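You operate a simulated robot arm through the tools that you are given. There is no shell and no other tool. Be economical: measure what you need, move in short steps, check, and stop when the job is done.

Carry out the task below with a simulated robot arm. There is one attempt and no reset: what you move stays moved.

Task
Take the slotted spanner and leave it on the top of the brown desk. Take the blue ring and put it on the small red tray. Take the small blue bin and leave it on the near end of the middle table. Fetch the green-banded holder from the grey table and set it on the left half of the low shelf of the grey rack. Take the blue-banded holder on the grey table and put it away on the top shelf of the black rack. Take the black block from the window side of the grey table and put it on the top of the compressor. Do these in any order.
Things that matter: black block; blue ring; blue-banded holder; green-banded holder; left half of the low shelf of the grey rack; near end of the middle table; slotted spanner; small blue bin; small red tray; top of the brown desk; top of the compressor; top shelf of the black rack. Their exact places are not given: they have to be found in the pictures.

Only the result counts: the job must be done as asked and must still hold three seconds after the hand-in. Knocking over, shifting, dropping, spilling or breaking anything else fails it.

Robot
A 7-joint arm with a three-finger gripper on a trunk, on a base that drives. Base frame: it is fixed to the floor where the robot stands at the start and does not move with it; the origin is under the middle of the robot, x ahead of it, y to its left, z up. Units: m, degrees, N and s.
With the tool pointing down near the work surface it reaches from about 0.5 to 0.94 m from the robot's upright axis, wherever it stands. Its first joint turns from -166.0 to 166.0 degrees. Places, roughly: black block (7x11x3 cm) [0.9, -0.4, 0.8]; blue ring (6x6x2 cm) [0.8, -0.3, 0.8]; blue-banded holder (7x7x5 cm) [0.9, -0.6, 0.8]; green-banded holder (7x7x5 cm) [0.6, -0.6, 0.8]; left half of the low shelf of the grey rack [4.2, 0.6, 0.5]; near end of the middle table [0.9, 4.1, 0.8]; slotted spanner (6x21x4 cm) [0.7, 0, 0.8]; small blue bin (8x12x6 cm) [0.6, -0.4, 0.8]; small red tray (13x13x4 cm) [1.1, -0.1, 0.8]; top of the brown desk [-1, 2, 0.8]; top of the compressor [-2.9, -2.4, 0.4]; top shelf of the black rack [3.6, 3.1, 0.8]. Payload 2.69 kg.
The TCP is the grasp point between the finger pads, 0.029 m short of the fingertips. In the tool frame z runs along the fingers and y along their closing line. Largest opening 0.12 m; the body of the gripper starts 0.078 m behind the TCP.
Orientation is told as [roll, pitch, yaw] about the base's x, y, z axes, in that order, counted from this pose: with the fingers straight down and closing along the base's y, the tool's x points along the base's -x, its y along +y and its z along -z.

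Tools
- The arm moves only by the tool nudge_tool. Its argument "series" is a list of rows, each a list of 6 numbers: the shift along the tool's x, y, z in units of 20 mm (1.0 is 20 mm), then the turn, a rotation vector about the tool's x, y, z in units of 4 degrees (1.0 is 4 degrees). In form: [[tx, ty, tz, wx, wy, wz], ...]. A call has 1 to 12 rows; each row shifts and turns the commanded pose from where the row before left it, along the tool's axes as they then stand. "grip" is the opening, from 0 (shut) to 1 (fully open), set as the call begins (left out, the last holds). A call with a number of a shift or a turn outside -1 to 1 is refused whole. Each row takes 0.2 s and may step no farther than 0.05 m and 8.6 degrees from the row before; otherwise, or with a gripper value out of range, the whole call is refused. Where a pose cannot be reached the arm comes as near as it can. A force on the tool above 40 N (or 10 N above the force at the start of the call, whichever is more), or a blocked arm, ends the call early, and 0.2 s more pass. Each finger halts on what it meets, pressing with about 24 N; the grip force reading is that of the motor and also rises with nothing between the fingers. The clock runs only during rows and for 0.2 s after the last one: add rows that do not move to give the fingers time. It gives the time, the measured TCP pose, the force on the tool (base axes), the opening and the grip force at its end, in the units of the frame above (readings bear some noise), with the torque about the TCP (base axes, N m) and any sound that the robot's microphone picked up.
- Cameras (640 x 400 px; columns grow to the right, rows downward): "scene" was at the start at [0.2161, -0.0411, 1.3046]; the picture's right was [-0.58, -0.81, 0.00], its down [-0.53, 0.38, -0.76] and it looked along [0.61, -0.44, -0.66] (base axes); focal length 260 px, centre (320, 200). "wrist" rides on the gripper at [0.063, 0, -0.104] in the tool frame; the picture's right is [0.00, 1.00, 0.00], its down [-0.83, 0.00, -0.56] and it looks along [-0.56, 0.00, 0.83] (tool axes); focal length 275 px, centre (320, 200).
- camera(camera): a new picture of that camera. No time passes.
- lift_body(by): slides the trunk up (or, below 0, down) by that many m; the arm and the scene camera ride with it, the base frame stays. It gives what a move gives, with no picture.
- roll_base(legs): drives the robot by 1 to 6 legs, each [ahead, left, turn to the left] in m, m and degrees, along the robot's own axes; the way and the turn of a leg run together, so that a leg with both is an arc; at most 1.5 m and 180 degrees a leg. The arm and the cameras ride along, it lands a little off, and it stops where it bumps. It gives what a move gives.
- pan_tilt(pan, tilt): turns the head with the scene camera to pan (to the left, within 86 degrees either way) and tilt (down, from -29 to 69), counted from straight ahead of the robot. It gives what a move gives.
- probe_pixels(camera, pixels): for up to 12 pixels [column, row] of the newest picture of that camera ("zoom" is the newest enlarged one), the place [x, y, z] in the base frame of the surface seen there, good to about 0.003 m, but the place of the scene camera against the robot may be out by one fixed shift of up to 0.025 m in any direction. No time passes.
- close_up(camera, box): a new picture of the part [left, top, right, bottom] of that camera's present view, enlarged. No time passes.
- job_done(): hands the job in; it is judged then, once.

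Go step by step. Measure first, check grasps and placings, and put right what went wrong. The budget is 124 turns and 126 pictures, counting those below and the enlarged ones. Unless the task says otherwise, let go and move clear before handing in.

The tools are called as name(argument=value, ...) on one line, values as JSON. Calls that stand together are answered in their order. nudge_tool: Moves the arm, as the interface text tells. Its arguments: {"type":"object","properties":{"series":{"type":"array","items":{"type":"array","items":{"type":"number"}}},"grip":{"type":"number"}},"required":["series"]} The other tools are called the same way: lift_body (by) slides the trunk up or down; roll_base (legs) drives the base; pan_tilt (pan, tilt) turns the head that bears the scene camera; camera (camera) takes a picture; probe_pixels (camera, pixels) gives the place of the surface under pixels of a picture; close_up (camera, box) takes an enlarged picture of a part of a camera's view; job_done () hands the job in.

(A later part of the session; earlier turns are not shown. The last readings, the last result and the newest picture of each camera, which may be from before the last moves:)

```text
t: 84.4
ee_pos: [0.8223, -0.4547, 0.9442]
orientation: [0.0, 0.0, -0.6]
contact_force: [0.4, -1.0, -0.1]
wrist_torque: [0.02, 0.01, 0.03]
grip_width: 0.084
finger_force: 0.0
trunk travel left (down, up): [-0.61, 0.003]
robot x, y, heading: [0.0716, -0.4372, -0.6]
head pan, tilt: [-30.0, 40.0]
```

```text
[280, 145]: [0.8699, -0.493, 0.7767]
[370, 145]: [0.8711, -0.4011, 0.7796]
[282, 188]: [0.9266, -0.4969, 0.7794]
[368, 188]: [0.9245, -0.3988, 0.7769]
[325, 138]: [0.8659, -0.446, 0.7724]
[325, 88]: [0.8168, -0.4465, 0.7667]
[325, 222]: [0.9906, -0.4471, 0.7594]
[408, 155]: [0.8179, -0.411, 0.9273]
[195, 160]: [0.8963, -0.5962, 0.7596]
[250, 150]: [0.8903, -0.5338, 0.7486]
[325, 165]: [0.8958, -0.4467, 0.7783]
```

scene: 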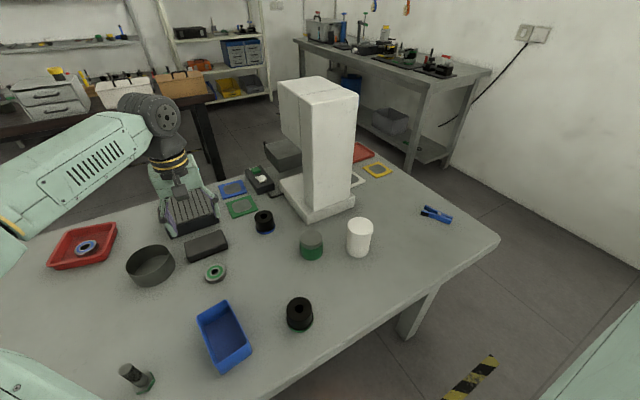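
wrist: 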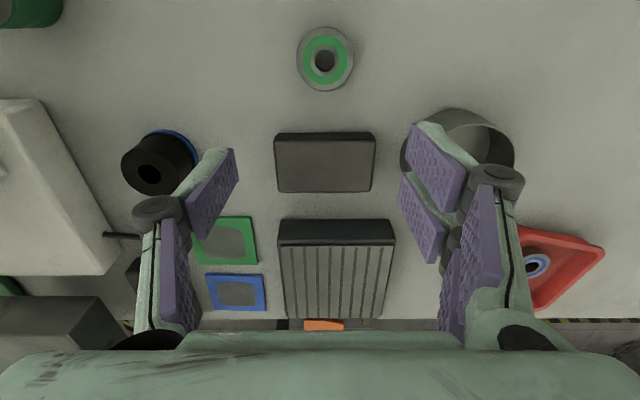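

The block spans x 0.862–0.930 and y -0.50–-0.395, with 4 cm free on both x sides. I'll turn the tool 90° to grip across its 7 cm width and centre above it.

nudge_tool(series=[[0, 0, 0, 0, 0, 1], [0, 0, 0, 0, 0, 1], [0, 0, 0, 0, 0, 1], [0, 0, 0, 0, 0, 1], [0, 0, 0, 0, 0, 1], [0, 0, 0, 0, 0, 1], [0, 0, 0, 0, 0, 1], [0, 0, 0, 0, 0, 1], [0, 0, 0, 0, 0, 1], [0, 0, 0, 0, 0, 1], [0, 0, 0, 0, 0, 1], [0, 0, 0, 0, 0, 1]], grip=0.85)

nudge_tool(series=[[0, 0, 0, 0, 0, 1], [0, 0, 0, 0, 0, 1], [0, 0, 0, 0, 0, 1], [0, 0, 0, 0, 0, 1], [0, 0, 0, 0, 0, 1], [0, 0, 0, 0, 0, 1], [0, 0, 0, 0, 0, 1], [0, 0, 0, 0, 0, 1], [0, 0, 0, 0, 0, 1], [0, 0, 0, 0, 0, 1], [0, 0, 0, 0, 0, 0.4], [0, 0, 0, 0, 0, 0]])

nudge_tool(series=[[0.35, 1, 0, 0, 0, 0], [0, 1, 0, 0, 0, 0], [0, 1, 0, 0, 0, 0], [0, 0.65, 0, 0, 0, 0], [0, 0, 0, 0, 0, 0]])

camera(camera="wrist")

```text
t: 87.0
ee_pos: [0.8226, -0.4547, 0.9452]
orientation: [0.1, 0.0, -40.6]
contact_force: [-0.9, -0.2, -0.2]
wrist_torque: [-0.01, -0.03, -0.03]
grip_width: 0.1021
finger_force: 0.0
out of reach, approached as far as the arm can: row 11, 12
trunk travel left (down, up): [-0.61, 0.003]
robot x, y, heading: [0.0771, -0.437, -0.6]
head pan, tilt: [-30.0, 40.0]
```

```text
t: 89.6
ee_pos: [0.8361, -0.4705, 0.9446]
orientation: [0.6, -0.2, -43.2]
contact_force: [-0.4, 0.8, 0.4]
wrist_torque: [0.0, 0.04, 0.0]
grip_width: 0.1022
finger_force: 0.0
out of reach, approached as far as the arm can: row 1, 2, 3, 4, 5, 6, 7, 8, 9, 10
trunk travel left (down, up): [-0.61, 0.003]
robot x, y, heading: [0.0779, -0.4381, -0.7]
head pan, tilt: [-30.0, 40.0]
```

```text
t: 90.8
ee_pos: [0.8362, -0.469, 0.946]
orientation: [0.5, -0.1, -43.2]
contact_force: [-0.6, 0.2, -0.1]
wrist_torque: [0.01, -0.01, -0.01]
grip_width: 0.1019
finger_force: 0.1
out of reach, approached as far as the arm can: row 1, 2, 3, 4
trunk travel left (down, up): [-0.61, 0.003]
robot x, y, heading: [0.0749, -0.4354, -0.5]
head pan, tilt: [-30.0, 40.0]
```

```text
96 pictures are left
```

wrist: 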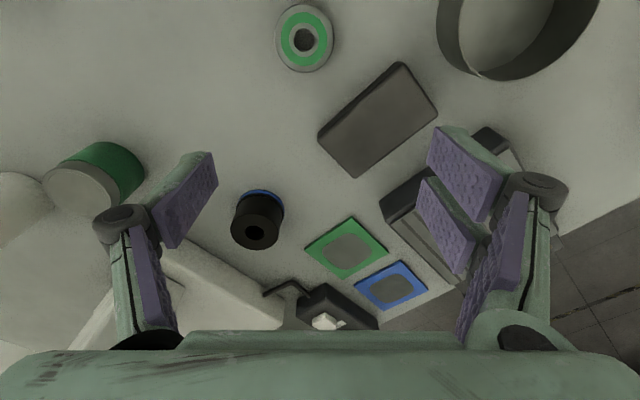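

The wrist joint hit a limit around yaw -43°, so I'll turn the other way instead.

nudge_tool(series=[[0, 0, 0, 0, 0, -1], [0, 0, 0, 0, 0, -1], [0, 0, 0, 0, 0, -1], [0, 0, 0, 0, 0, -1], [0, 0, 0, 0, 0, -1], [0, 0, 0, 0, 0, -1], [0, 0, 0, 0, 0, -1], [0, 0, 0, 0, 0, -1], [0, 0, 0, 0, 0, -1], [0, 0, 0, 0, 0, -1], [0, 0, 0, 0, 0, 0]])

```text
t: 93.2
ee_pos: [0.8362, -0.4698, 0.9442]
orientation: [0.4, -0.4, -4.7]
contact_force: [0.2, 0.3, -0.5]
wrist_torque: [-0.01, -0.02, -0.01]
grip_width: 0.1019
finger_force: 0.1
trunk travel left (down, up): [-0.61, 0.003]
robot x, y, heading: [0.073, -0.438, -0.3]
head pan, tilt: [-30.0, 40.0]
```

The commanded pose follows what was reached, so I can keep turning from here to +90°.

nudge_tool(series=[[0, 0, 0, 0, 0, -1], [0, 0, 0, 0, 0, -1], [0, 0, 0, 0, 0, -1], [0, 0, 0, 0, 0, -1], [0, 0, 0, 0, 0, -1], [0, 0, 0, 0, 0, -1], [0, 0, 0, 0, 0, -1], [0, 0, 0, 0, 0, -1], [0, 0, 0, 0, 0, -1], [0, 0, 0, 0, 0, -1], [0, 0, 0, 0, 0, -1], [0, 0, 0, 0, 0, -1]])

nudge_tool(series=[[0, 0, 0, 0, 0, -1], [0, 0, 0, 0, 0, -1], [0, 0, 0, 0, 0, -1], [0, 0, 0, 0, 0, -1], [0, 0, 0, 0, 0, -1], [0, 0, 0, 0, 0, -1], [0, 0, 0, 0, 0, -1], [0, 0, 0, 0, 0, -1], [0, 0, 0, 0, 0, -1], [0, 0, 0, 0, 0, -1], [0, 0, 0, 0, 0, -1], [0, 0, 0, 0, 0, -0.7]])

camera(camera="wrist")

```text
t: 95.8
ee_pos: [0.8356, -0.4697, 0.9449]
orientation: [-0.2, -0.5, 43.3]
contact_force: [-1.5, 1.0, 0.2]
wrist_torque: [0.0, 0.01, 0.02]
grip_width: 0.1019
finger_force: 0.1
trunk travel left (down, up): [-0.61, 0.003]
robot x, y, heading: [0.0736, -0.4371, -0.6]
head pan, tilt: [-30.0, 40.0]
```

```text
t: 98.4
ee_pos: [0.8372, -0.4698, 0.9443]
orientation: [-0.4, -0.2, 90.0]
contact_force: [0.4, 1.0, -0.2]
wrist_torque: [0.01, 0.0, 0.0]
grip_width: 0.1019
finger_force: 0.1
trunk travel left (down, up): [-0.61, 0.003]
robot x, y, heading: [0.0752, -0.4414, -0.6]
head pan, tilt: [-30.0, 40.0]
```

```text
95 pictures are left
```

wrist: 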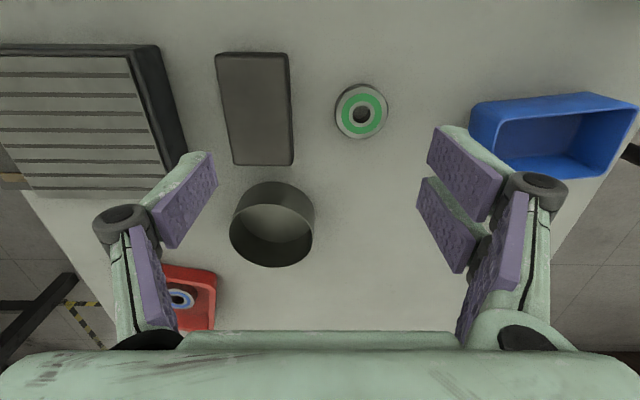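

Now at yaw 90° with the block at (255,108). I'll re-measure the block, then centre and descend.

probe_pixels(camera="wrist", pixels=[[222, 60], [285, 60], [236, 158], [288, 158], [255, 108], [192, 110], [335, 108], [245, 210]])

nudge_tool(series=[[-0.5, -1, 0, 0, 0, 0], [-0.5, -1, 0, 0, 0, 0], [-0.17, -0.97, 0, 0, 0, 0], [0, 0, 0, 0, 0, 0]])

camera(camera="wrist")

```text
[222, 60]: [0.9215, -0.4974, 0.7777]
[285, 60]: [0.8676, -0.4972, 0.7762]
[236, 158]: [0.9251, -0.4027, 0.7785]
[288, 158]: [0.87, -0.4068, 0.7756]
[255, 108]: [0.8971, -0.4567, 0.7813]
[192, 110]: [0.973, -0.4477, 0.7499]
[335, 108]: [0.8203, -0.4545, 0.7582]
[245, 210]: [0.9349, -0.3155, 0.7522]
```

```text
t: 99.4
ee_pos: [0.8945, -0.4446, 0.9446]
orientation: [-0.4, -0.2, 90.1]
contact_force: [0.9, -0.5, 0.4]
wrist_torque: [0.0, 0.01, -0.02]
grip_width: 0.1019
finger_force: 0.1
trunk travel left (down, up): [-0.61, 0.003]
robot x, y, heading: [0.0765, -0.4384, -0.7]
head pan, tilt: [-30.0, 40.0]
```

```text
94 pictures are left
```

wrist: 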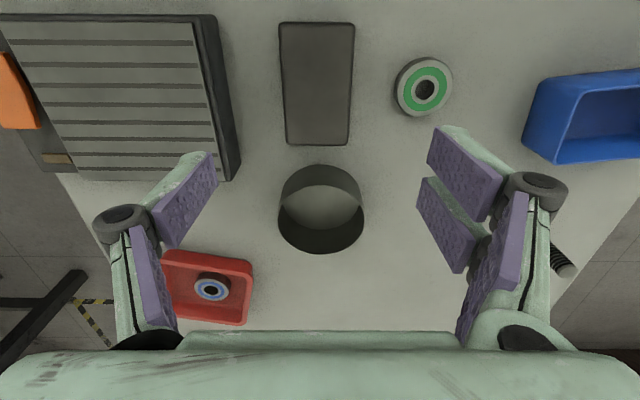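

The block is centred between the fingers with clearance on both sides. Descending, closing and lifting.

nudge_tool(series=[[0.2, -0.1, 1, 0, 0, 0], [0, 0, 1, 0, 0, 0], [0, 0, 1, 0, 0, 0], [0, 0, 1, 0, 0, 0], [0, 0, 1, 0, 0, 0], [0, 0, 1, 0, 0, 0], [0, 0, 1, 0, 0, 0], [0, 0, 1, 0, 0, 0], [0, 0, 0, 0, 0, 0]])

nudge_tool(series=[[0, 0, 0, 0, 0, 0], [0, 0, 0, 0, 0, 0], [0, 0, 0, 0, 0, 0], [0, 0, 0, 0, 0, 0], [0, 0, 0, 0, 0, 0]], grip=0.4)

nudge_tool(series=[[0, 0, -1, 0, 0, 0], [0, 0, -1, 0, 0, 0], [0, 0, -1, 0, 0, 0], [0, 0, -1, 0, 0, 0], [0, 0, -1, 0, 0, 0], [0, 0, -1, 0, 0, 0], [0, 0, -1, 0, 0, 0], [0, 0, -1, 0, 0, 0], [0, 0, -1, 0, 0, 0]])

camera(camera="wrist")

```text
t: 101.4
ee_pos: [0.899, -0.4497, 0.7853]
orientation: [-0.4, -0.3, 89.9]
contact_force: [0.2, 0.2, -0.3]
wrist_torque: [0.02, 0.0, 0.01]
grip_width: 0.1022
finger_force: 0.0
trunk travel left (down, up): [-0.61, 0.003]
robot x, y, heading: [0.0771, -0.4398, -0.5]
head pan, tilt: [-30.0, 40.0]
```

```text
t: 102.6
ee_pos: [0.8983, -0.4489, 0.7844]
orientation: [-0.4, -0.3, 90.0]
contact_force: [0.2, -0.5, 0.0]
wrist_torque: [0.0, -0.03, 0.01]
grip_width: 0.0656
finger_force: 23.7
trunk travel left (down, up): [-0.61, 0.003]
robot x, y, heading: [0.0738, -0.4364, -0.2]
head pan, tilt: [-30.0, 40.0]
```

```text
t: 104.6
ee_pos: [0.8972, -0.4504, 0.9651]
orientation: [-0.5, -0.2, 90.0]
contact_force: [0.0, -0.4, -1.5]
wrist_torque: [0.03, -0.01, 0.01]
grip_width: 0.0656
finger_force: 23.9
trunk travel left (down, up): [-0.61, 0.003]
robot x, y, heading: [0.0765, -0.4376, -0.4]
head pan, tilt: [-30.0, 40.0]
```

```text
93 pictures are left
```

wrist: 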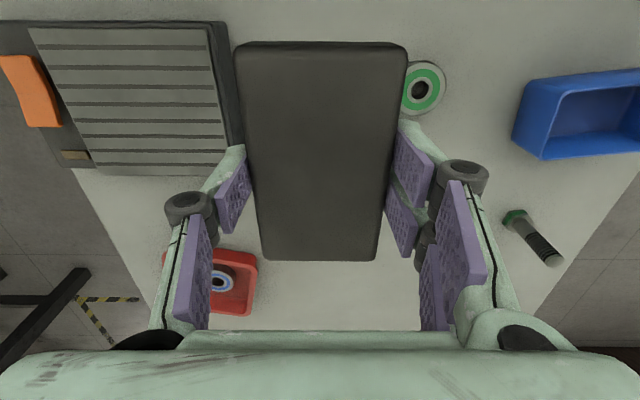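

The block is held (opening 0.0656). I'll back away from the table, turn toward the compressor corner and look before driving.

roll_base(legs=[[-0.7, 0, 0], [0, 0, -140]])

pan_tilt(pan=-15, tilt=25)

camera(camera="scene")

pan_tilt(pan=35, tilt=25)

camera(camera="scene")

```text
t: 114.4
ee_pos: [-1.25, -0.9631, 0.9636]
orientation: [-0.4, -0.4, -49.0]
contact_force: [-0.5, -0.6, -1.0]
wrist_torque: [0.01, -0.04, 0.01]
grip_width: 0.0655
finger_force: 23.2
trunk travel left (down, up): [-0.61, 0.003]
robot x, y, heading: [-0.6213, -0.4297, -139.6]
head pan, tilt: [-30.0, 40.0]
```

```text
t: 115.2
ee_pos: [-1.2506, -0.9635, 0.9662]
orientation: [-0.3, -0.3, -49.0]
contact_force: [0.7, 0.1, 0.2]
wrist_torque: [0.01, -0.02, -0.01]
grip_width: 0.0658
finger_force: 24.0
trunk travel left (down, up): [-0.61, 0.003]
robot x, y, heading: [-0.6231, -0.4351, -139.6]
head pan, tilt: [-15.0, 25.0]
```

```text
92 pictures are left
```

scene: 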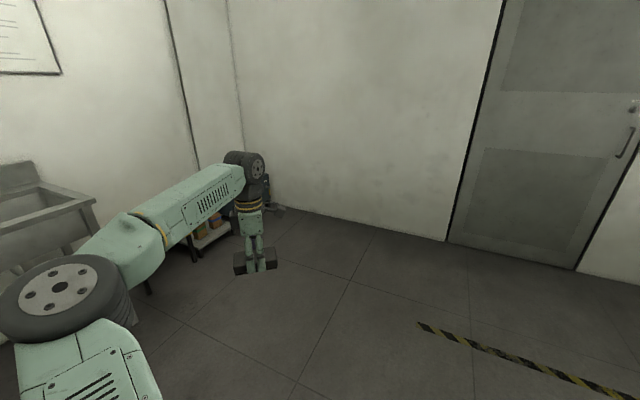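

```text
t: 116.3
ee_pos: [-1.2511, -0.9642, 0.9648]
orientation: [-0.5, -0.2, -49.0]
contact_force: [-0.2, -0.1, -0.3]
wrist_torque: [0.0, -0.02, 0.0]
grip_width: 0.0657
finger_force: 23.9
trunk travel left (down, up): [-0.61, 0.003]
robot x, y, heading: [-0.6201, -0.4352, -139.8]
head pan, tilt: [35.0, 25.0]
```

```text
91 pictures are left
```

scene: 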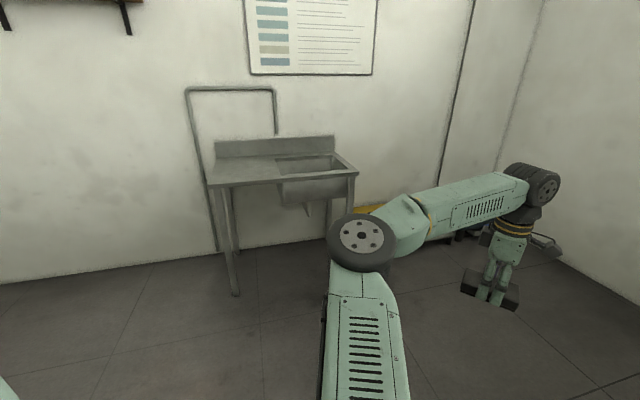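

The arm hides the compressor. I'll turn to face -y, strafe over to x≈-2.3, and look again.

roll_base(legs=[[0, 0, 49.7], [0, -1.4, 0], [0.2, -0.3, 0]])

pan_tilt(pan=-40, tilt=35)

camera(camera="scene")

```text
t: 132.2
ee_pos: [-2.3453, -1.4345, 0.9635]
orientation: [-0.4, -0.3, -0.5]
contact_force: [-0.3, 0.1, -1.2]
wrist_torque: [-0.02, 0.0, -0.02]
grip_width: 0.0655
finger_force: 23.8
trunk travel left (down, up): [-0.61, 0.003]
robot x, y, heading: [-2.3256, -0.6127, -91.2]
head pan, tilt: [35.0, 25.0]
```

```text
t: 133.7
ee_pos: [-2.3438, -1.4335, 0.965]
orientation: [-0.4, -0.4, -0.5]
contact_force: [-0.7, 0.2, -1.0]
wrist_torque: [0.0, -0.02, 0.01]
grip_width: 0.066
finger_force: 24.2
trunk travel left (down, up): [-0.61, 0.003]
robot x, y, heading: [-2.3249, -0.6128, -91.0]
head pan, tilt: [-40.0, 35.0]
```

```text
90 pictures are left
```

scene: 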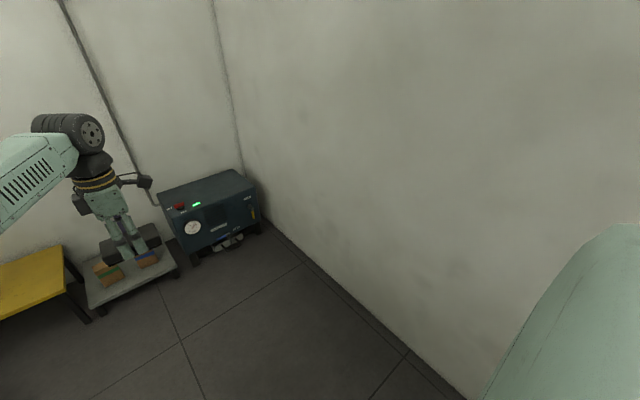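

The compressor is visible at (210,205), with the pot trolley at (130,270) beside it. I'll probe its top and the surroundings.

close_up(camera="scene", box=[60, 140, 300, 290])

probe_pixels(camera="scene", pixels=[[210, 190], [235, 175], [250, 182], [172, 203], [180, 222], [258, 220], [300, 255], [130, 285], [95, 300], [178, 272], [230, 100], [190, 187]])

```text
2.67 times, centred on (180, 215) of scene
```

zoom: 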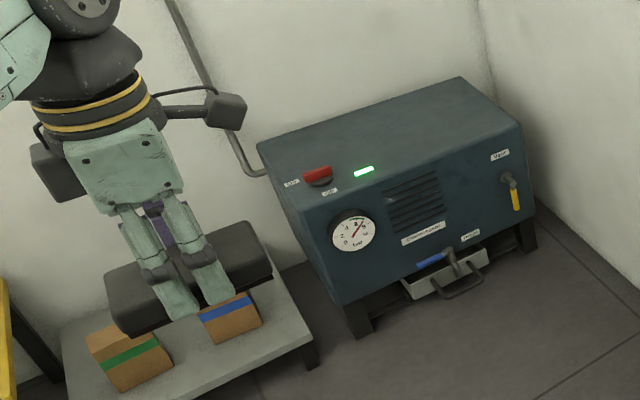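

```text
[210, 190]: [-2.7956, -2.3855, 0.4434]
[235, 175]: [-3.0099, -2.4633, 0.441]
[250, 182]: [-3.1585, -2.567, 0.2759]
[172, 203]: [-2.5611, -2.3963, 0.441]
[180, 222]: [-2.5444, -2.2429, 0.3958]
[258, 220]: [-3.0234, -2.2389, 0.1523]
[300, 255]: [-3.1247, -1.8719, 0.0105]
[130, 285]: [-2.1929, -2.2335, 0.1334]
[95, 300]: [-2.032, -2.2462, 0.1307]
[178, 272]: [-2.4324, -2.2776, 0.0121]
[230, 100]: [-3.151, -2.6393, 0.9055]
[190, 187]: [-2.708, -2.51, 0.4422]
```

The compressor top spans x -2.55 to -3.07, y -2.25 to -2.55, z≈0.43, and the wall is at x≈-3.15. I'll approach turned 20° so the base stays clear of wall and trolley.

roll_base(legs=[[0, 0, -19], [1.04, 0.11, 0]])

camera(camera="wrist")

pan_tilt(pan=0, tilt=45)

camera(camera="scene")

```text
t: 140.1
ee_pos: [-2.865, -2.3994, 0.9641]
orientation: [-0.5, -0.3, -19.5]
contact_force: [-0.2, -0.5, -0.7]
wrist_torque: [0.02, -0.01, 0.02]
grip_width: 0.0659
finger_force: 24.2
trunk travel left (down, up): [-0.61, 0.003]
robot x, y, heading: [-2.5781, -1.6276, -110.1]
head pan, tilt: [-40.0, 35.0]
```

```text
88 pictures are left
```

wrist: 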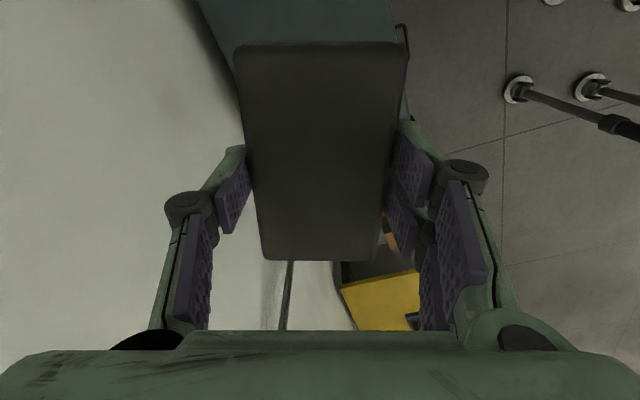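

```text
t: 141.2
ee_pos: [-2.8654, -2.3989, 0.9641]
orientation: [-0.4, -0.3, -19.5]
contact_force: [0.6, 0.3, -1.2]
wrist_torque: [0.01, 0.01, 0.0]
grip_width: 0.0657
finger_force: 23.9
trunk travel left (down, up): [-0.61, 0.003]
robot x, y, heading: [-2.5797, -1.6235, -110.0]
head pan, tilt: [0.0, 45.0]
```

```text
87 pictures are left
```

scene: 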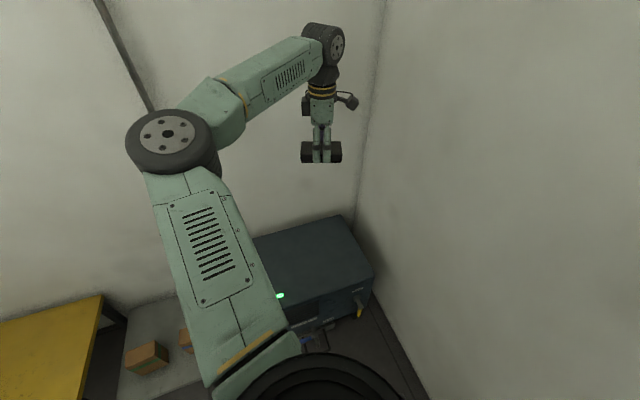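

The TCP is right above the compressor top. Before lowering the trunk by half a metre, I'll check the elbow's height and the stool's, and the compressor top.

probe_pixels(camera="scene", pixels=[[165, 135], [170, 170], [200, 150], [240, 130], [50, 340], [90, 310], [320, 250], [340, 235], [290, 265], [358, 260], [230, 250], [320, 152]])

probe_pixels(camera="wrist", pixels=[[320, 20], [230, 20], [390, 20], [380, 300], [270, 300]])

```text
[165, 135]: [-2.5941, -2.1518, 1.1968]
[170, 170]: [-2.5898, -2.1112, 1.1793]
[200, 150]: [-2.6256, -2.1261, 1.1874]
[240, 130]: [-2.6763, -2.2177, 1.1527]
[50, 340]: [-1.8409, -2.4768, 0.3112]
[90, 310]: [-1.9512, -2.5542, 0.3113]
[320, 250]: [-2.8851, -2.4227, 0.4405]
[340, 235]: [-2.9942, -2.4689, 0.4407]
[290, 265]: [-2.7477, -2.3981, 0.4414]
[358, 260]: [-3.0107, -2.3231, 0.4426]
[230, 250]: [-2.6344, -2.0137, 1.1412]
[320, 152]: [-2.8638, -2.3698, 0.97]
```

```text
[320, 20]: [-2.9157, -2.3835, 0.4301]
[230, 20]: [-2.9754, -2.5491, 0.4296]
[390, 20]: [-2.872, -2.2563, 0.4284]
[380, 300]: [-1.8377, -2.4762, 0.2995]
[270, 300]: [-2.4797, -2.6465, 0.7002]
```

The elbow stays well above everything after lowering. The compressor top is at 0.4295, so release is at TCP 0.466. Lowering the trunk by 0.485, then finishing with the arm.

lift_body(by=-0.485)

camera(camera="wrist")

camera(camera="scene")

```text
refused: -0.485 is not a number from -0.4 to 0.4
```

```text
86 pictures are left
```

wrist: 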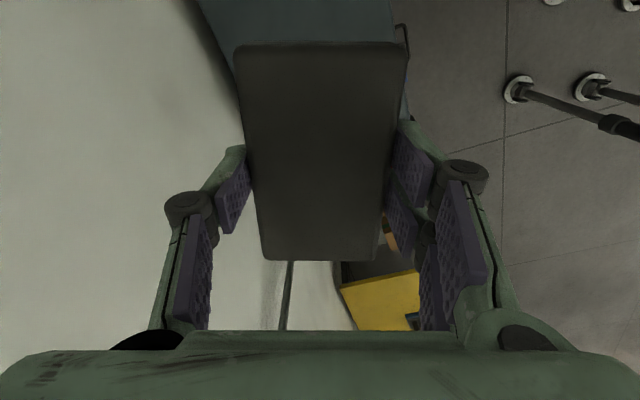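

```text
85 pictures are left
```

scene: 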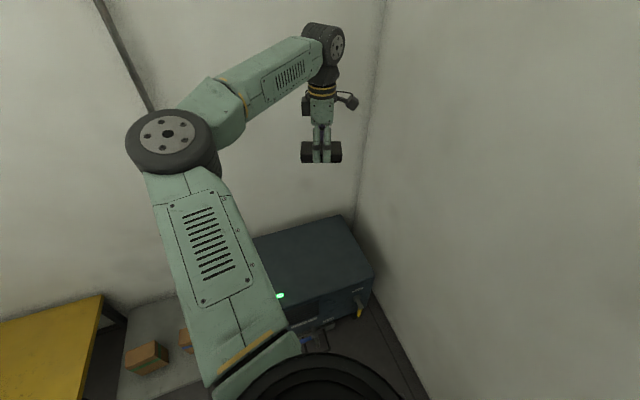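

The lift is limited to 0.4 per call, so I'll do it in two.

lift_body(by=-0.3)

lift_body(by=-0.185)

camera(camera="wrist")

camera(camera="scene")

```text
t: 144.2
ee_pos: [-2.8646, -2.3974, 0.664]
orientation: [-0.4, -0.3, -19.5]
contact_force: [0.8, -0.2, -1.3]
wrist_torque: [0.0, -0.01, -0.02]
grip_width: 0.0657
finger_force: 24.1
trunk travel left (down, up): [-0.31, 0.303]
robot x, y, heading: [-2.5784, -1.6261, -110.0]
head pan, tilt: [0.0, 45.0]
```

```text
t: 146.2
ee_pos: [-2.8652, -2.3984, 0.4788]
orientation: [-0.3, -0.3, -19.5]
contact_force: [-0.7, -0.6, -1.4]
wrist_torque: [-0.01, 0.01, 0.02]
grip_width: 0.0658
finger_force: 24.2
trunk travel left (down, up): [-0.125, 0.488]
robot x, y, heading: [-2.5804, -1.6268, -110.0]
head pan, tilt: [0.0, 45.0]
```

```text
84 pictures are left
```

wrist: 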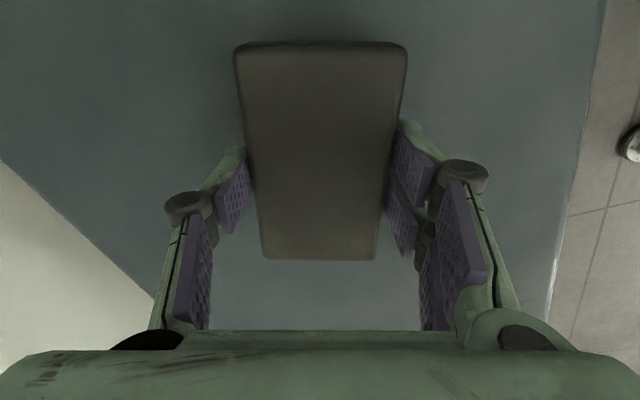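

```text
83 pictures are left
```

scene: 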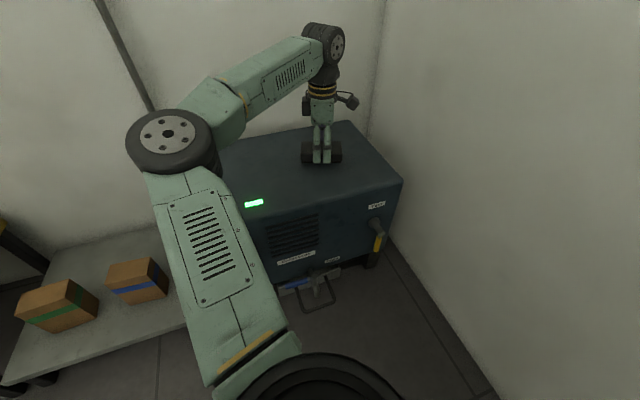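

The block is over the middle of the compressor top. Lowering the last 1.2 cm, releasing, and rising.

nudge_tool(series=[[0, 0, 0.5, 0, 0, 0], [0, 0, 0.15, 0, 0, 0], [0, 0, 0, 0, 0, 0]])

nudge_tool(series=[[0, 0, 0, 0, 0, 0], [0, 0, 0, 0, 0, 0], [0, 0, 0, 0, 0, 0], [0, 0, 0, 0, 0, 0]], grip=0.8)

lift_body(by=0.2)

camera(camera="wrist")

```text
t: 147.0
ee_pos: [-2.8651, -2.3987, 0.4676]
orientation: [-0.4, -0.3, -19.6]
contact_force: [0.5, -0.4, -2.4]
wrist_torque: [-0.04, 0.01, 0.0]
grip_width: 0.0654
finger_force: 23.8
trunk travel left (down, up): [-0.125, 0.488]
robot x, y, heading: [-2.5766, -1.6316, -110.1]
head pan, tilt: [0.0, 45.0]
```

```text
t: 148.0
ee_pos: [-2.865, -2.3998, 0.4673]
orientation: [-0.4, -0.3, -19.6]
contact_force: [0.6, 0.1, -0.6]
wrist_torque: [0.01, -0.03, 0.0]
grip_width: 0.0959
finger_force: 0.1
trunk travel left (down, up): [-0.125, 0.488]
robot x, y, heading: [-2.5776, -1.627, -110.0]
head pan, tilt: [0.0, 45.0]
```

```text
t: 150.2
ee_pos: [-2.8641, -2.3988, 0.6667]
orientation: [-0.4, -0.3, -19.5]
contact_force: [-0.6, -0.2, -0.3]
wrist_torque: [0.02, -0.01, 0.0]
grip_width: 0.0958
finger_force: 0.1
trunk travel left (down, up): [-0.325, 0.288]
robot x, y, heading: [-2.5749, -1.6294, -110.1]
head pan, tilt: [0.0, 45.0]
```

```text
82 pictures are left
```

wrist: 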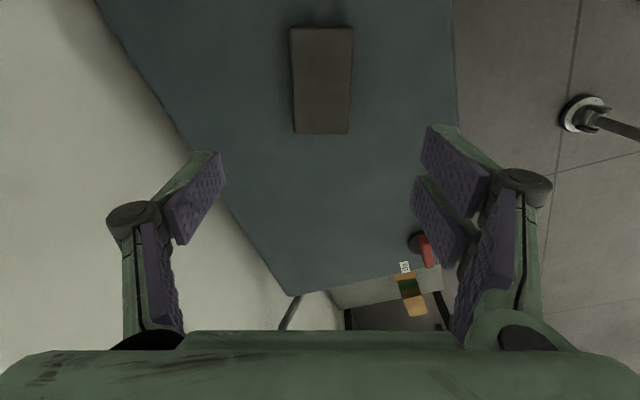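

The block sits flat on the compressor. I'll raise the trunk, back out and return to the grey table, turning the tool back to straight on the way.

lift_body(by=0.285)

nudge_tool(series=[[0, 0, 0, 0, 0, 1], [0, 0, 0, 0, 0, 1], [0, 0, 0, 0, 0, 1], [0, 0, 0, 0, 0, 1], [0, 0, 0, 0, 0, 1], [0, 0, 0, 0, 0, 1], [0, 0, 0, 0, 0, 1], [0, 0, 0, 0, 0, 1], [0, 0, 0, 0, 0, 1], [0, 0, 0, 0, 0, 1], [0, 0, 0, 0, 0, 1], [0, 0, 0, 0, 0, 1]], grip=1)

nudge_tool(series=[[0, 0, 0, 0, 0, 1], [0, 0, 0, 0, 0, 1], [0, 0, 0, 0, 0, 1], [0, 0, 0, 0, 0, 1], [0, 0, 0, 0, 0, 1], [0, 0, 0, 0, 0, 1], [0, 0, 0, 0, 0, 1], [0, 0, 0, 0, 0, 1], [0, 0, 0, 0, 0, 1], [0, 0, 0, 0, 0, 1], [0, 0, 0, 0, 0, 0.6]])

roll_base(legs=[[-1.0, 0, 0], [0, 0, 110], [1.5, 0.2, 0], [0.54, 0.05, 0]])

camera(camera="wrist")

```text
t: 153.1
ee_pos: [-2.8644, -2.3995, 0.9526]
orientation: [-0.4, -0.3, -19.4]
contact_force: [0.8, 0.1, 0.2]
wrist_torque: [-0.03, 0.0, 0.01]
grip_width: 0.0957
finger_force: 0.0
trunk travel left (down, up): [-0.61, 0.003]
robot x, y, heading: [-2.5819, -1.6251, -110.1]
head pan, tilt: [0.0, 45.0]
```

```text
t: 155.7
ee_pos: [-2.8656, -2.3981, 0.9525]
orientation: [0.0, -0.5, -67.6]
contact_force: [-0.8, -0.4, 0.1]
wrist_torque: [-0.02, 0.0, 0.01]
grip_width: 0.1197
finger_force: 0.1
trunk travel left (down, up): [-0.61, 0.003]
robot x, y, heading: [-2.5795, -1.6244, -110.1]
head pan, tilt: [0.0, 45.0]
```

```text
t: 158.1
ee_pos: [-2.8644, -2.3982, 0.9524]
orientation: [0.3, -0.4, -109.9]
contact_force: [0.1, -0.3, -1.5]
wrist_torque: [0.0, 0.03, 0.0]
grip_width: 0.12
finger_force: 0.0
trunk travel left (down, up): [-0.61, 0.003]
robot x, y, heading: [-2.5793, -1.6295, -110.0]
head pan, tilt: [0.0, 45.0]
```

```text
refused: leg 3 is longer than a leg can be; nothing moved
```

```text
81 pictures are left
```

wrist: 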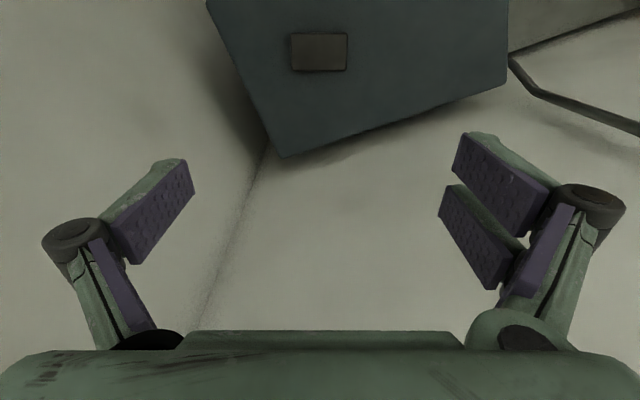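

The drive was refused because one leg was too long; the arm is straight again. I'll resend it with shorter legs.

roll_base(legs=[[-1.0, 0, 0], [0, 0, 110], [1.0, 0.12, 0], [1.04, 0.12, 0]])

camera(camera="wrist")

pan_tilt(pan=-20, tilt=45)

camera(camera="scene")

```text
t: 177.8
ee_pos: [0.623, -0.4425, 0.9526]
orientation: [0.3, -0.4, 0.5]
contact_force: [-0.1, -0.4, -0.3]
wrist_torque: [-0.02, 0.01, 0.01]
grip_width: 0.1199
finger_force: 0.3
trunk travel left (down, up): [-0.61, 0.003]
robot x, y, heading: [-0.201, -0.4422, 0.5]
head pan, tilt: [0.0, 45.0]
```

```text
80 pictures are left
```

wrist: 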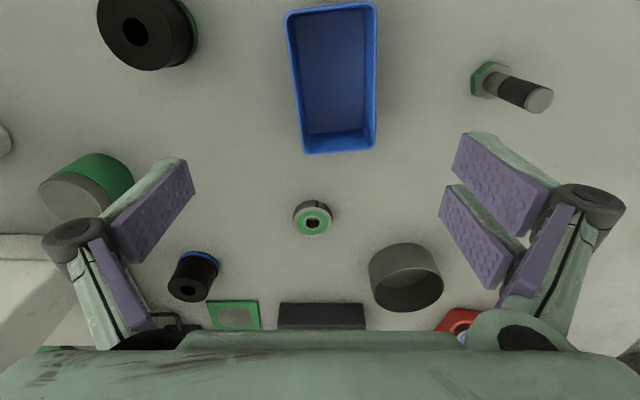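

```text
t: 178.6
ee_pos: [0.6226, -0.4409, 0.9524]
orientation: [0.3, -0.4, 0.5]
contact_force: [-0.3, 0.4, 0.5]
wrist_torque: [0.0, 0.0, 0.05]
grip_width: 0.1199
finger_force: 0.0
trunk travel left (down, up): [-0.61, 0.003]
robot x, y, heading: [-0.2026, -0.4419, 0.1]
head pan, tilt: [-20.0, 45.0]
```

```text
79 pictures are left
```

scene: 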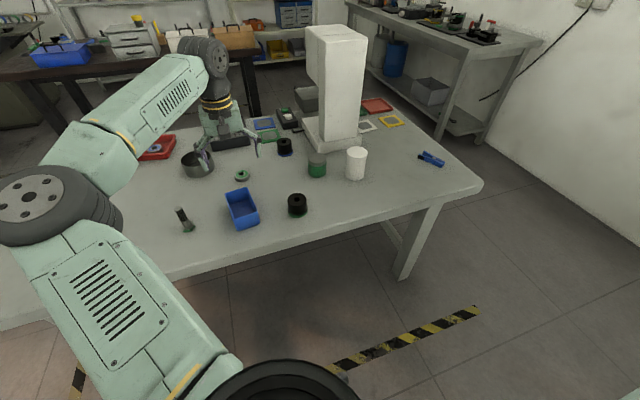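

The bin is at (332,80) under the hand. I'll measure its rim.

probe_pixels(camera="wrist", pixels=[[288, 20], [375, 8], [302, 146], [373, 146], [295, 80], [374, 80], [335, 148], [335, 6], [330, 70], [450, 80]])

```text
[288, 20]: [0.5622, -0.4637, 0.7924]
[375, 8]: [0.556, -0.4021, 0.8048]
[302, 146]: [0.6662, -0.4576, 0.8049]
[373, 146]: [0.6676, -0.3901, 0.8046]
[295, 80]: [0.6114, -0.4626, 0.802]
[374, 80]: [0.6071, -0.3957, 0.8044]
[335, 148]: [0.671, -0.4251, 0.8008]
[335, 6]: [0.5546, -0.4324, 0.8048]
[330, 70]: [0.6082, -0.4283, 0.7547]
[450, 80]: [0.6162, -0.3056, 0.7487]
```

The bin centre is (0.612, -0.4275), turned about 5.5°. I'll align, descend, grip across its width, and lift.

nudge_tool(series=[[0.55, 0.7, 0, 0, 0, 0], [0, 0, 0, 0, 0, -1], [0, 0, 1, 0, 0, -0.35], [0, 0, 1, 0, 0, 0], [0, 0, 1, 0, 0, 0], [0, 0, 1, 0, 0, 0], [0, 0, 1, 0, 0, 0], [0, 0, 1, 0, 0, 0], [0, 0, 1, 0, 0, 0], [0, 0, 0.95, 0, 0, 0], [0, 0, 0, 0, 0, 0]])

nudge_tool(series=[[0, 0, 0, 0, 0, 0], [0, 0, 0, 0, 0, 0], [0, 0, 0, 0, 0, 0], [0, 0, 0, 0, 0, 0], [0, 0, 0, 0, 0, 0], [0, 0, 0, 0, 0, 0]], grip=0.4)

nudge_tool(series=[[0, 0, -1, 0, 0, 0], [0, 0, -1, 0, 0, 0], [0, 0, -1, 0, 0, 0], [0, 0, -1, 0, 0, 0], [0, 0, -1, 0, 0, 0], [0, 0, -1, 0, 0, 0], [0, 0, -1, 0, 0, 0], [0, 0, -1, 0, 0, 0], [0, 0, -1, 0, 0, 0]])

camera(camera="wrist")

```text
t: 181.0
ee_pos: [0.6133, -0.4271, 0.793]
orientation: [0.2, -0.5, 5.8]
contact_force: [-0.2, -0.5, -0.4]
wrist_torque: [0.02, -0.02, 0.01]
grip_width: 0.12
finger_force: 0.1
trunk travel left (down, up): [-0.61, 0.003]
robot x, y, heading: [-0.1983, -0.4471, 0.2]
head pan, tilt: [-20.0, 45.0]
```

```text
t: 182.4
ee_pos: [0.6132, -0.426, 0.7942]
orientation: [0.3, -0.5, 5.9]
contact_force: [0.9, -0.5, 1.4]
wrist_torque: [-0.04, 0.05, 0.05]
grip_width: 0.0712
finger_force: 24.1
trunk travel left (down, up): [-0.61, 0.003]
robot x, y, heading: [-0.2023, -0.4436, 0.7]
head pan, tilt: [-20.0, 45.0]
```

```text
t: 184.4
ee_pos: [0.611, -0.427, 0.9733]
orientation: [0.2, -0.5, 5.9]
contact_force: [-0.5, -0.1, -0.5]
wrist_torque: [-0.03, -0.02, -0.01]
grip_width: 0.0714
finger_force: 23.8
trunk travel left (down, up): [-0.61, 0.003]
robot x, y, heading: [-0.2016, -0.4391, 0.5]
head pan, tilt: [-20.0, 45.0]
```

```text
78 pictures are left
```

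wrist: 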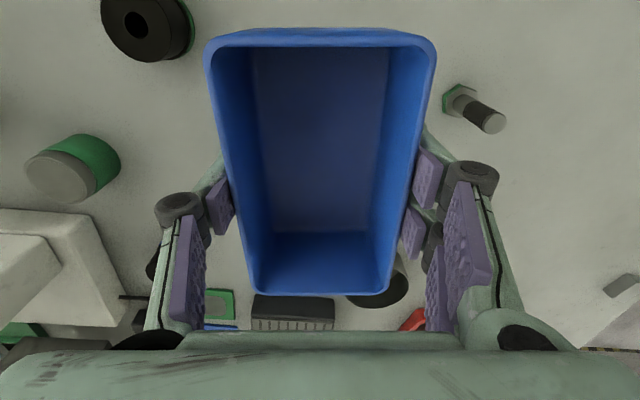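

The bin is held level (opening 0.071). I'll turn left and drive up the aisle between the desk and the vise table, stopping to look.

roll_base(legs=[[-0.1, 0, 0], [0, 0, 89.6], [1.0, 0, 0]])

pan_tilt(pan=-15, tilt=25)

camera(camera="scene")

```text
t: 194.3
ee_pos: [-0.3125, 1.3736, 0.9729]
orientation: [0.1, -0.4, 95.6]
contact_force: [0.1, -0.1, -0.5]
wrist_torque: [-0.03, -0.01, 0.03]
grip_width: 0.0712
finger_force: 24.2
trunk travel left (down, up): [-0.61, 0.003]
robot x, y, heading: [-0.3011, 0.559, 90.1]
head pan, tilt: [-20.0, 45.0]
```

```text
t: 195.1
ee_pos: [-0.3126, 1.3727, 0.9741]
orientation: [0.2, -0.3, 95.5]
contact_force: [-0.5, 0.2, -0.2]
wrist_torque: [-0.01, 0.02, 0.02]
grip_width: 0.0712
finger_force: 24.0
trunk travel left (down, up): [-0.61, 0.003]
robot x, y, heading: [-0.3016, 0.5617, 90.2]
head pan, tilt: [-15.0, 25.0]
```

```text
77 pictures are left
```

scene: 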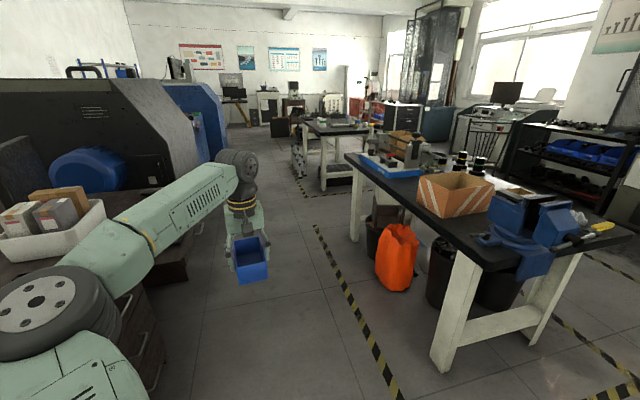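

The middle table is the second one at (335,125). I'll probe its near end and the machine on the left to plan the way.

close_up(camera="scene", box=[260, 80, 420, 220])

probe_pixels(camera="scene", pixels=[[320, 134], [365, 132], [345, 130], [306, 122], [323, 188], [298, 175], [215, 130], [190, 130], [185, 280], [362, 178], [350, 200], [135, 305]])

```text
2.86 times, centred on (340, 150) of scene
```

zoom: 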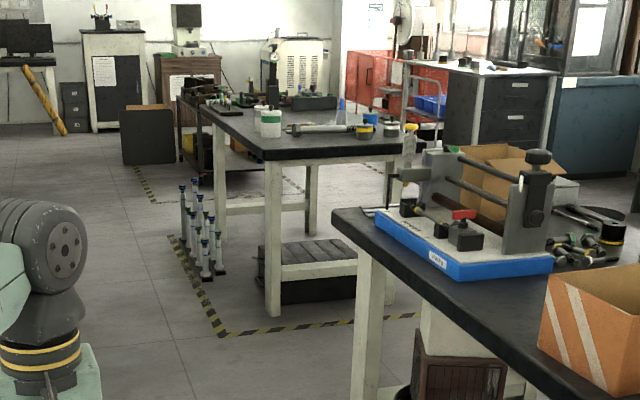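

```text
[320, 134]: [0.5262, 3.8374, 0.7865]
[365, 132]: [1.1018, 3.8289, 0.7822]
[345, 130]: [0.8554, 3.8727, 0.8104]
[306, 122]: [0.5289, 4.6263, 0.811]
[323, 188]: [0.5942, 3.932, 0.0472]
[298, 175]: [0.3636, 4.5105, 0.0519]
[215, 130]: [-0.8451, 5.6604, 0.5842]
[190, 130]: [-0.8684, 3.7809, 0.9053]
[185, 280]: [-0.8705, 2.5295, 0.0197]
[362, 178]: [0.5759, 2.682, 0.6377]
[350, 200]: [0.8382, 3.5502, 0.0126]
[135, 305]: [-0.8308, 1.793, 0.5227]
```

The middle table spans x 0.52–1.2 from y≈3.83. I'll drive up the aisle to y≈3.15, turn right in the gap between the tables, and look before strafing over the near end.

roll_base(legs=[[1.3, -0.1, 0], [1.29, -0.1, 0], [0, 0, -90]])

pan_tilt(pan=50, tilt=30)

camera(camera="scene")

```text
t: 211.8
ee_pos: [0.7198, 3.1519, 0.973]
orientation: [0.3, -0.4, 4.5]
contact_force: [0.3, -0.1, -0.8]
wrist_torque: [-0.01, 0.01, -0.01]
grip_width: 0.0713
finger_force: 24.0
trunk travel left (down, up): [-0.61, 0.003]
robot x, y, heading: [-0.0915, 3.1523, -1.1]
head pan, tilt: [-15.0, 25.0]
```

```text
t: 213.1
ee_pos: [0.7188, 3.1516, 0.9723]
orientation: [0.2, -0.4, 4.5]
contact_force: [-0.9, 0.5, -0.9]
wrist_torque: [0.0, 0.02, -0.01]
grip_width: 0.0714
finger_force: 24.2
trunk travel left (down, up): [-0.61, 0.003]
robot x, y, heading: [-0.0915, 3.1538, -0.9]
head pan, tilt: [50.0, 30.0]
```

```text
75 pictures are left
```

scene: 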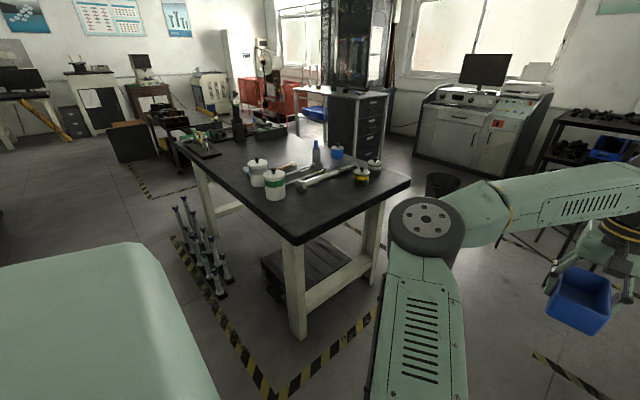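

Near end of the middle table: bottles at (270,183), a torque wrench at (330,177), a yellow jar at (360,178); the strip in front of them is free. Probing.

close_up(camera="scene", box=[170, 110, 430, 260])

probe_pixels(camera="scene", pixels=[[293, 235], [405, 183], [240, 190], [330, 210], [360, 195], [276, 197], [276, 175], [258, 165], [361, 184], [373, 165], [300, 187], [320, 145]])

```text
2.46 times, centred on (300, 185) of scene
```

zoom: 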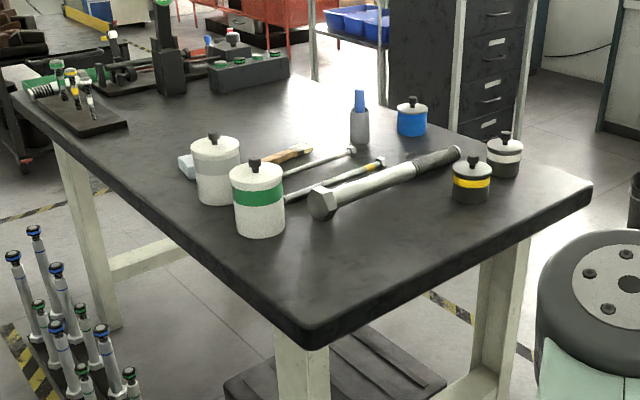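

```text
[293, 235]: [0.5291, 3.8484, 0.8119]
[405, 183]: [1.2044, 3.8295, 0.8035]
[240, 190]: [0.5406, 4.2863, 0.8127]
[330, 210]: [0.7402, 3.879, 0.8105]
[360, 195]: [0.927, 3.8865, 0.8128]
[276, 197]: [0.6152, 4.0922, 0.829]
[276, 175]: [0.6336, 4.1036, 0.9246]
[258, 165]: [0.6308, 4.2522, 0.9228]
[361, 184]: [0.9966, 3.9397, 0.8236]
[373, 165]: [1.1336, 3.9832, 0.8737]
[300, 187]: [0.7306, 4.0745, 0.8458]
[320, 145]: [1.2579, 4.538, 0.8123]
```

The front strip around (0.76, 3.92) is free; the nearest things are the big bolt at y≈4.06 and jar at (1.0, 3.94). I'll strafe so the bin is above it.

roll_base(legs=[[0.03, 0.766, 0]])

camera(camera="wrist")

probe_pixels(camera="wrist", pixels=[[150, 100], [500, 100], [480, 200], [130, 200], [220, 250], [60, 100], [320, 310], [450, 30]])

camera(camera="scene")

```text
t: 219.5
ee_pos: [0.7625, 3.9188, 0.9723]
orientation: [0.3, -0.4, 4.6]
contact_force: [-0.2, 0.3, -1.7]
wrist_torque: [-0.01, 0.03, 0.03]
grip_width: 0.0713
finger_force: 24.3
trunk travel left (down, up): [-0.61, 0.003]
robot x, y, heading: [-0.053, 3.9223, -0.8]
head pan, tilt: [50.0, 30.0]
```

```text
73 pictures are left
```

wrist: 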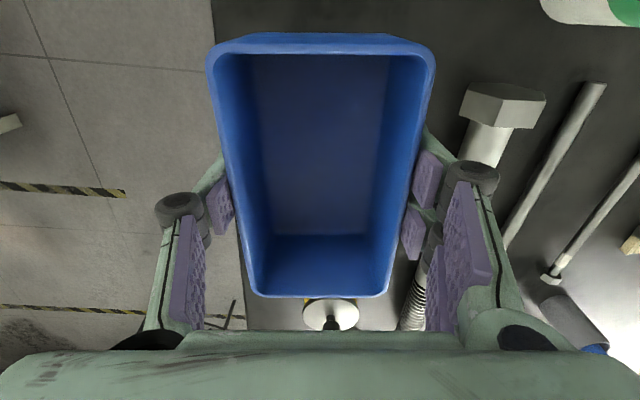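

```text
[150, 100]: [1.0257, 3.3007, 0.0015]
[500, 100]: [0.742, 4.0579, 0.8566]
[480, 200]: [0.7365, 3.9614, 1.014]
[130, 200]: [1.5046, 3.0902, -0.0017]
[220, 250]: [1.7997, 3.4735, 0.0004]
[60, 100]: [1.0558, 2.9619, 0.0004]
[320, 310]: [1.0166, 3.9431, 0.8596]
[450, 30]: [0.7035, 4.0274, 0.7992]
```

```text
72 pictures are left
```

scene: 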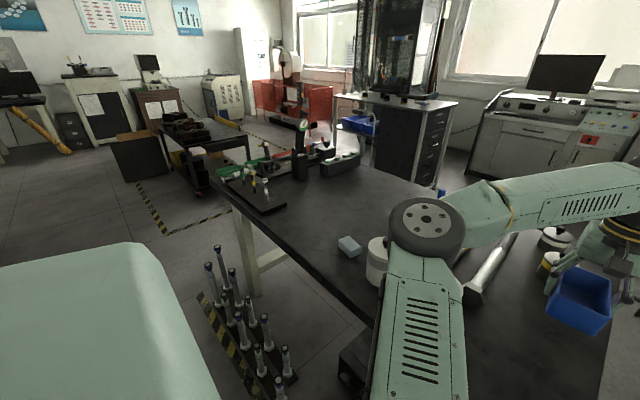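

The bin hangs between the table edge (y 3.835) and the bolt head (y≈4.03); table at 0.799. I'll lower with the arm to TCP 0.846, then check.

nudge_tool(series=[[0, -0.4, 1, 0, 0, 0], [0, 0, 1, 0, 0, 0], [0, 0, 1, 0, 0, 0], [0, 0, 1, 0, 0, 0], [0, 0, 1, 0, 0, 0], [0, 0, 1, 0, 0, 0], [0, 0, 0.15, 0, 0, 0], [0, 0, 0, 0, 0, 0]])

camera(camera="wrist")

```text
t: 221.3
ee_pos: [0.7642, 3.9106, 0.8503]
orientation: [0.2, -0.5, 4.6]
contact_force: [0.3, 0.2, -0.3]
wrist_torque: [0.03, -0.01, 0.01]
grip_width: 0.0711
finger_force: 24.1
trunk travel left (down, up): [-0.61, 0.003]
robot x, y, heading: [-0.0479, 3.9254, -0.8]
head pan, tilt: [50.0, 30.0]
```

```text
71 pictures are left
```

wrist: 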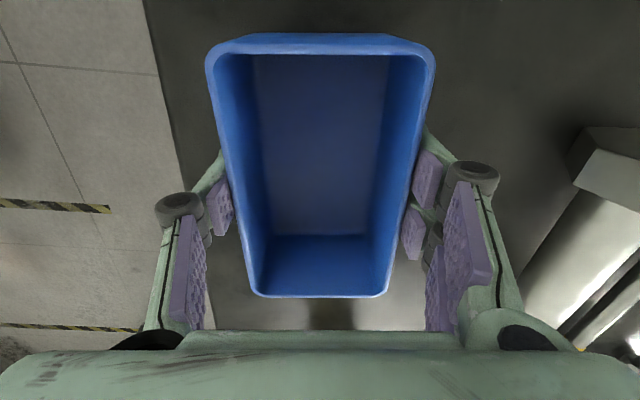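

Clear of the bolt. Lowering the last millimetres until contact, then releasing and rising.

nudge_tool(series=[[0, 0, 0.15, 0, 0, 0], [0, 0, 0.1, 0, 0, 0], [0, 0, 0, 0, 0, 0]])

nudge_tool(series=[[0, 0, 0, 0, 0, 0], [0, 0, 0, 0, 0, 0], [0, 0, 0, 0, 0, 0], [0, 0, 0, 0, 0, 0]], grip=0.85)

nudge_tool(series=[[0, 0, -1, 0, 0, 0], [0, 0, -1, 0, 0, 0], [0, 0, -1, 0, 0, 0], [0, 0, -1, 0, 0, 0], [0, 0, -1, 0, 0, 0], [0, 0, -1, 0, 0, 0], [0, 0, -1, 0, 0, 0], [0, 0, 0, 0, 0, 0]])

camera(camera="wrist")

```text
t: 222.1
ee_pos: [0.7632, 3.9116, 0.8442]
orientation: [0.1, -0.5, 4.6]
contact_force: [0.3, -0.7, 0.2]
wrist_torque: [-0.01, 0.01, -0.01]
grip_width: 0.0709
finger_force: 24.4
trunk travel left (down, up): [-0.61, 0.003]
robot x, y, heading: [-0.0466, 3.9209, -1.0]
head pan, tilt: [50.0, 30.0]
```

```text
t: 223.1
ee_pos: [0.7639, 3.9127, 0.8442]
orientation: [0.2, -0.5, 4.6]
contact_force: [-0.6, 0.8, 0.2]
wrist_torque: [0.0, 0.01, 0.01]
grip_width: 0.1018
finger_force: 0.1
trunk travel left (down, up): [-0.61, 0.003]
robot x, y, heading: [-0.048, 3.923, -0.7]
head pan, tilt: [50.0, 30.0]
```

```text
t: 224.9
ee_pos: [0.7642, 3.9107, 0.9853]
orientation: [0.3, -0.3, 4.7]
contact_force: [0.3, -0.3, 0.2]
wrist_torque: [0.0, 0.04, 0.0]
grip_width: 0.1019
finger_force: 0.0
trunk travel left (down, up): [-0.61, 0.003]
robot x, y, heading: [-0.0496, 3.924, -1.5]
head pan, tilt: [50.0, 30.0]
```

```text
70 pictures are left
```

wrist: 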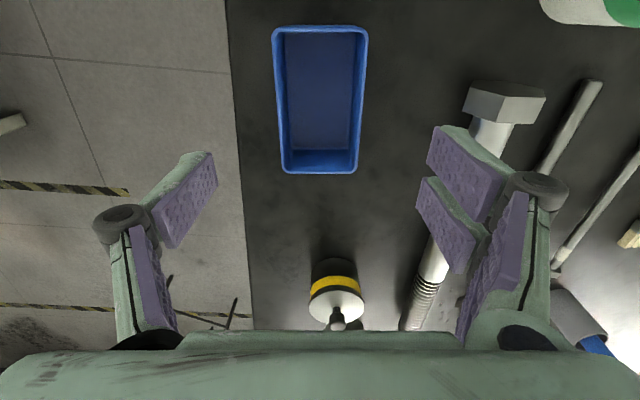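

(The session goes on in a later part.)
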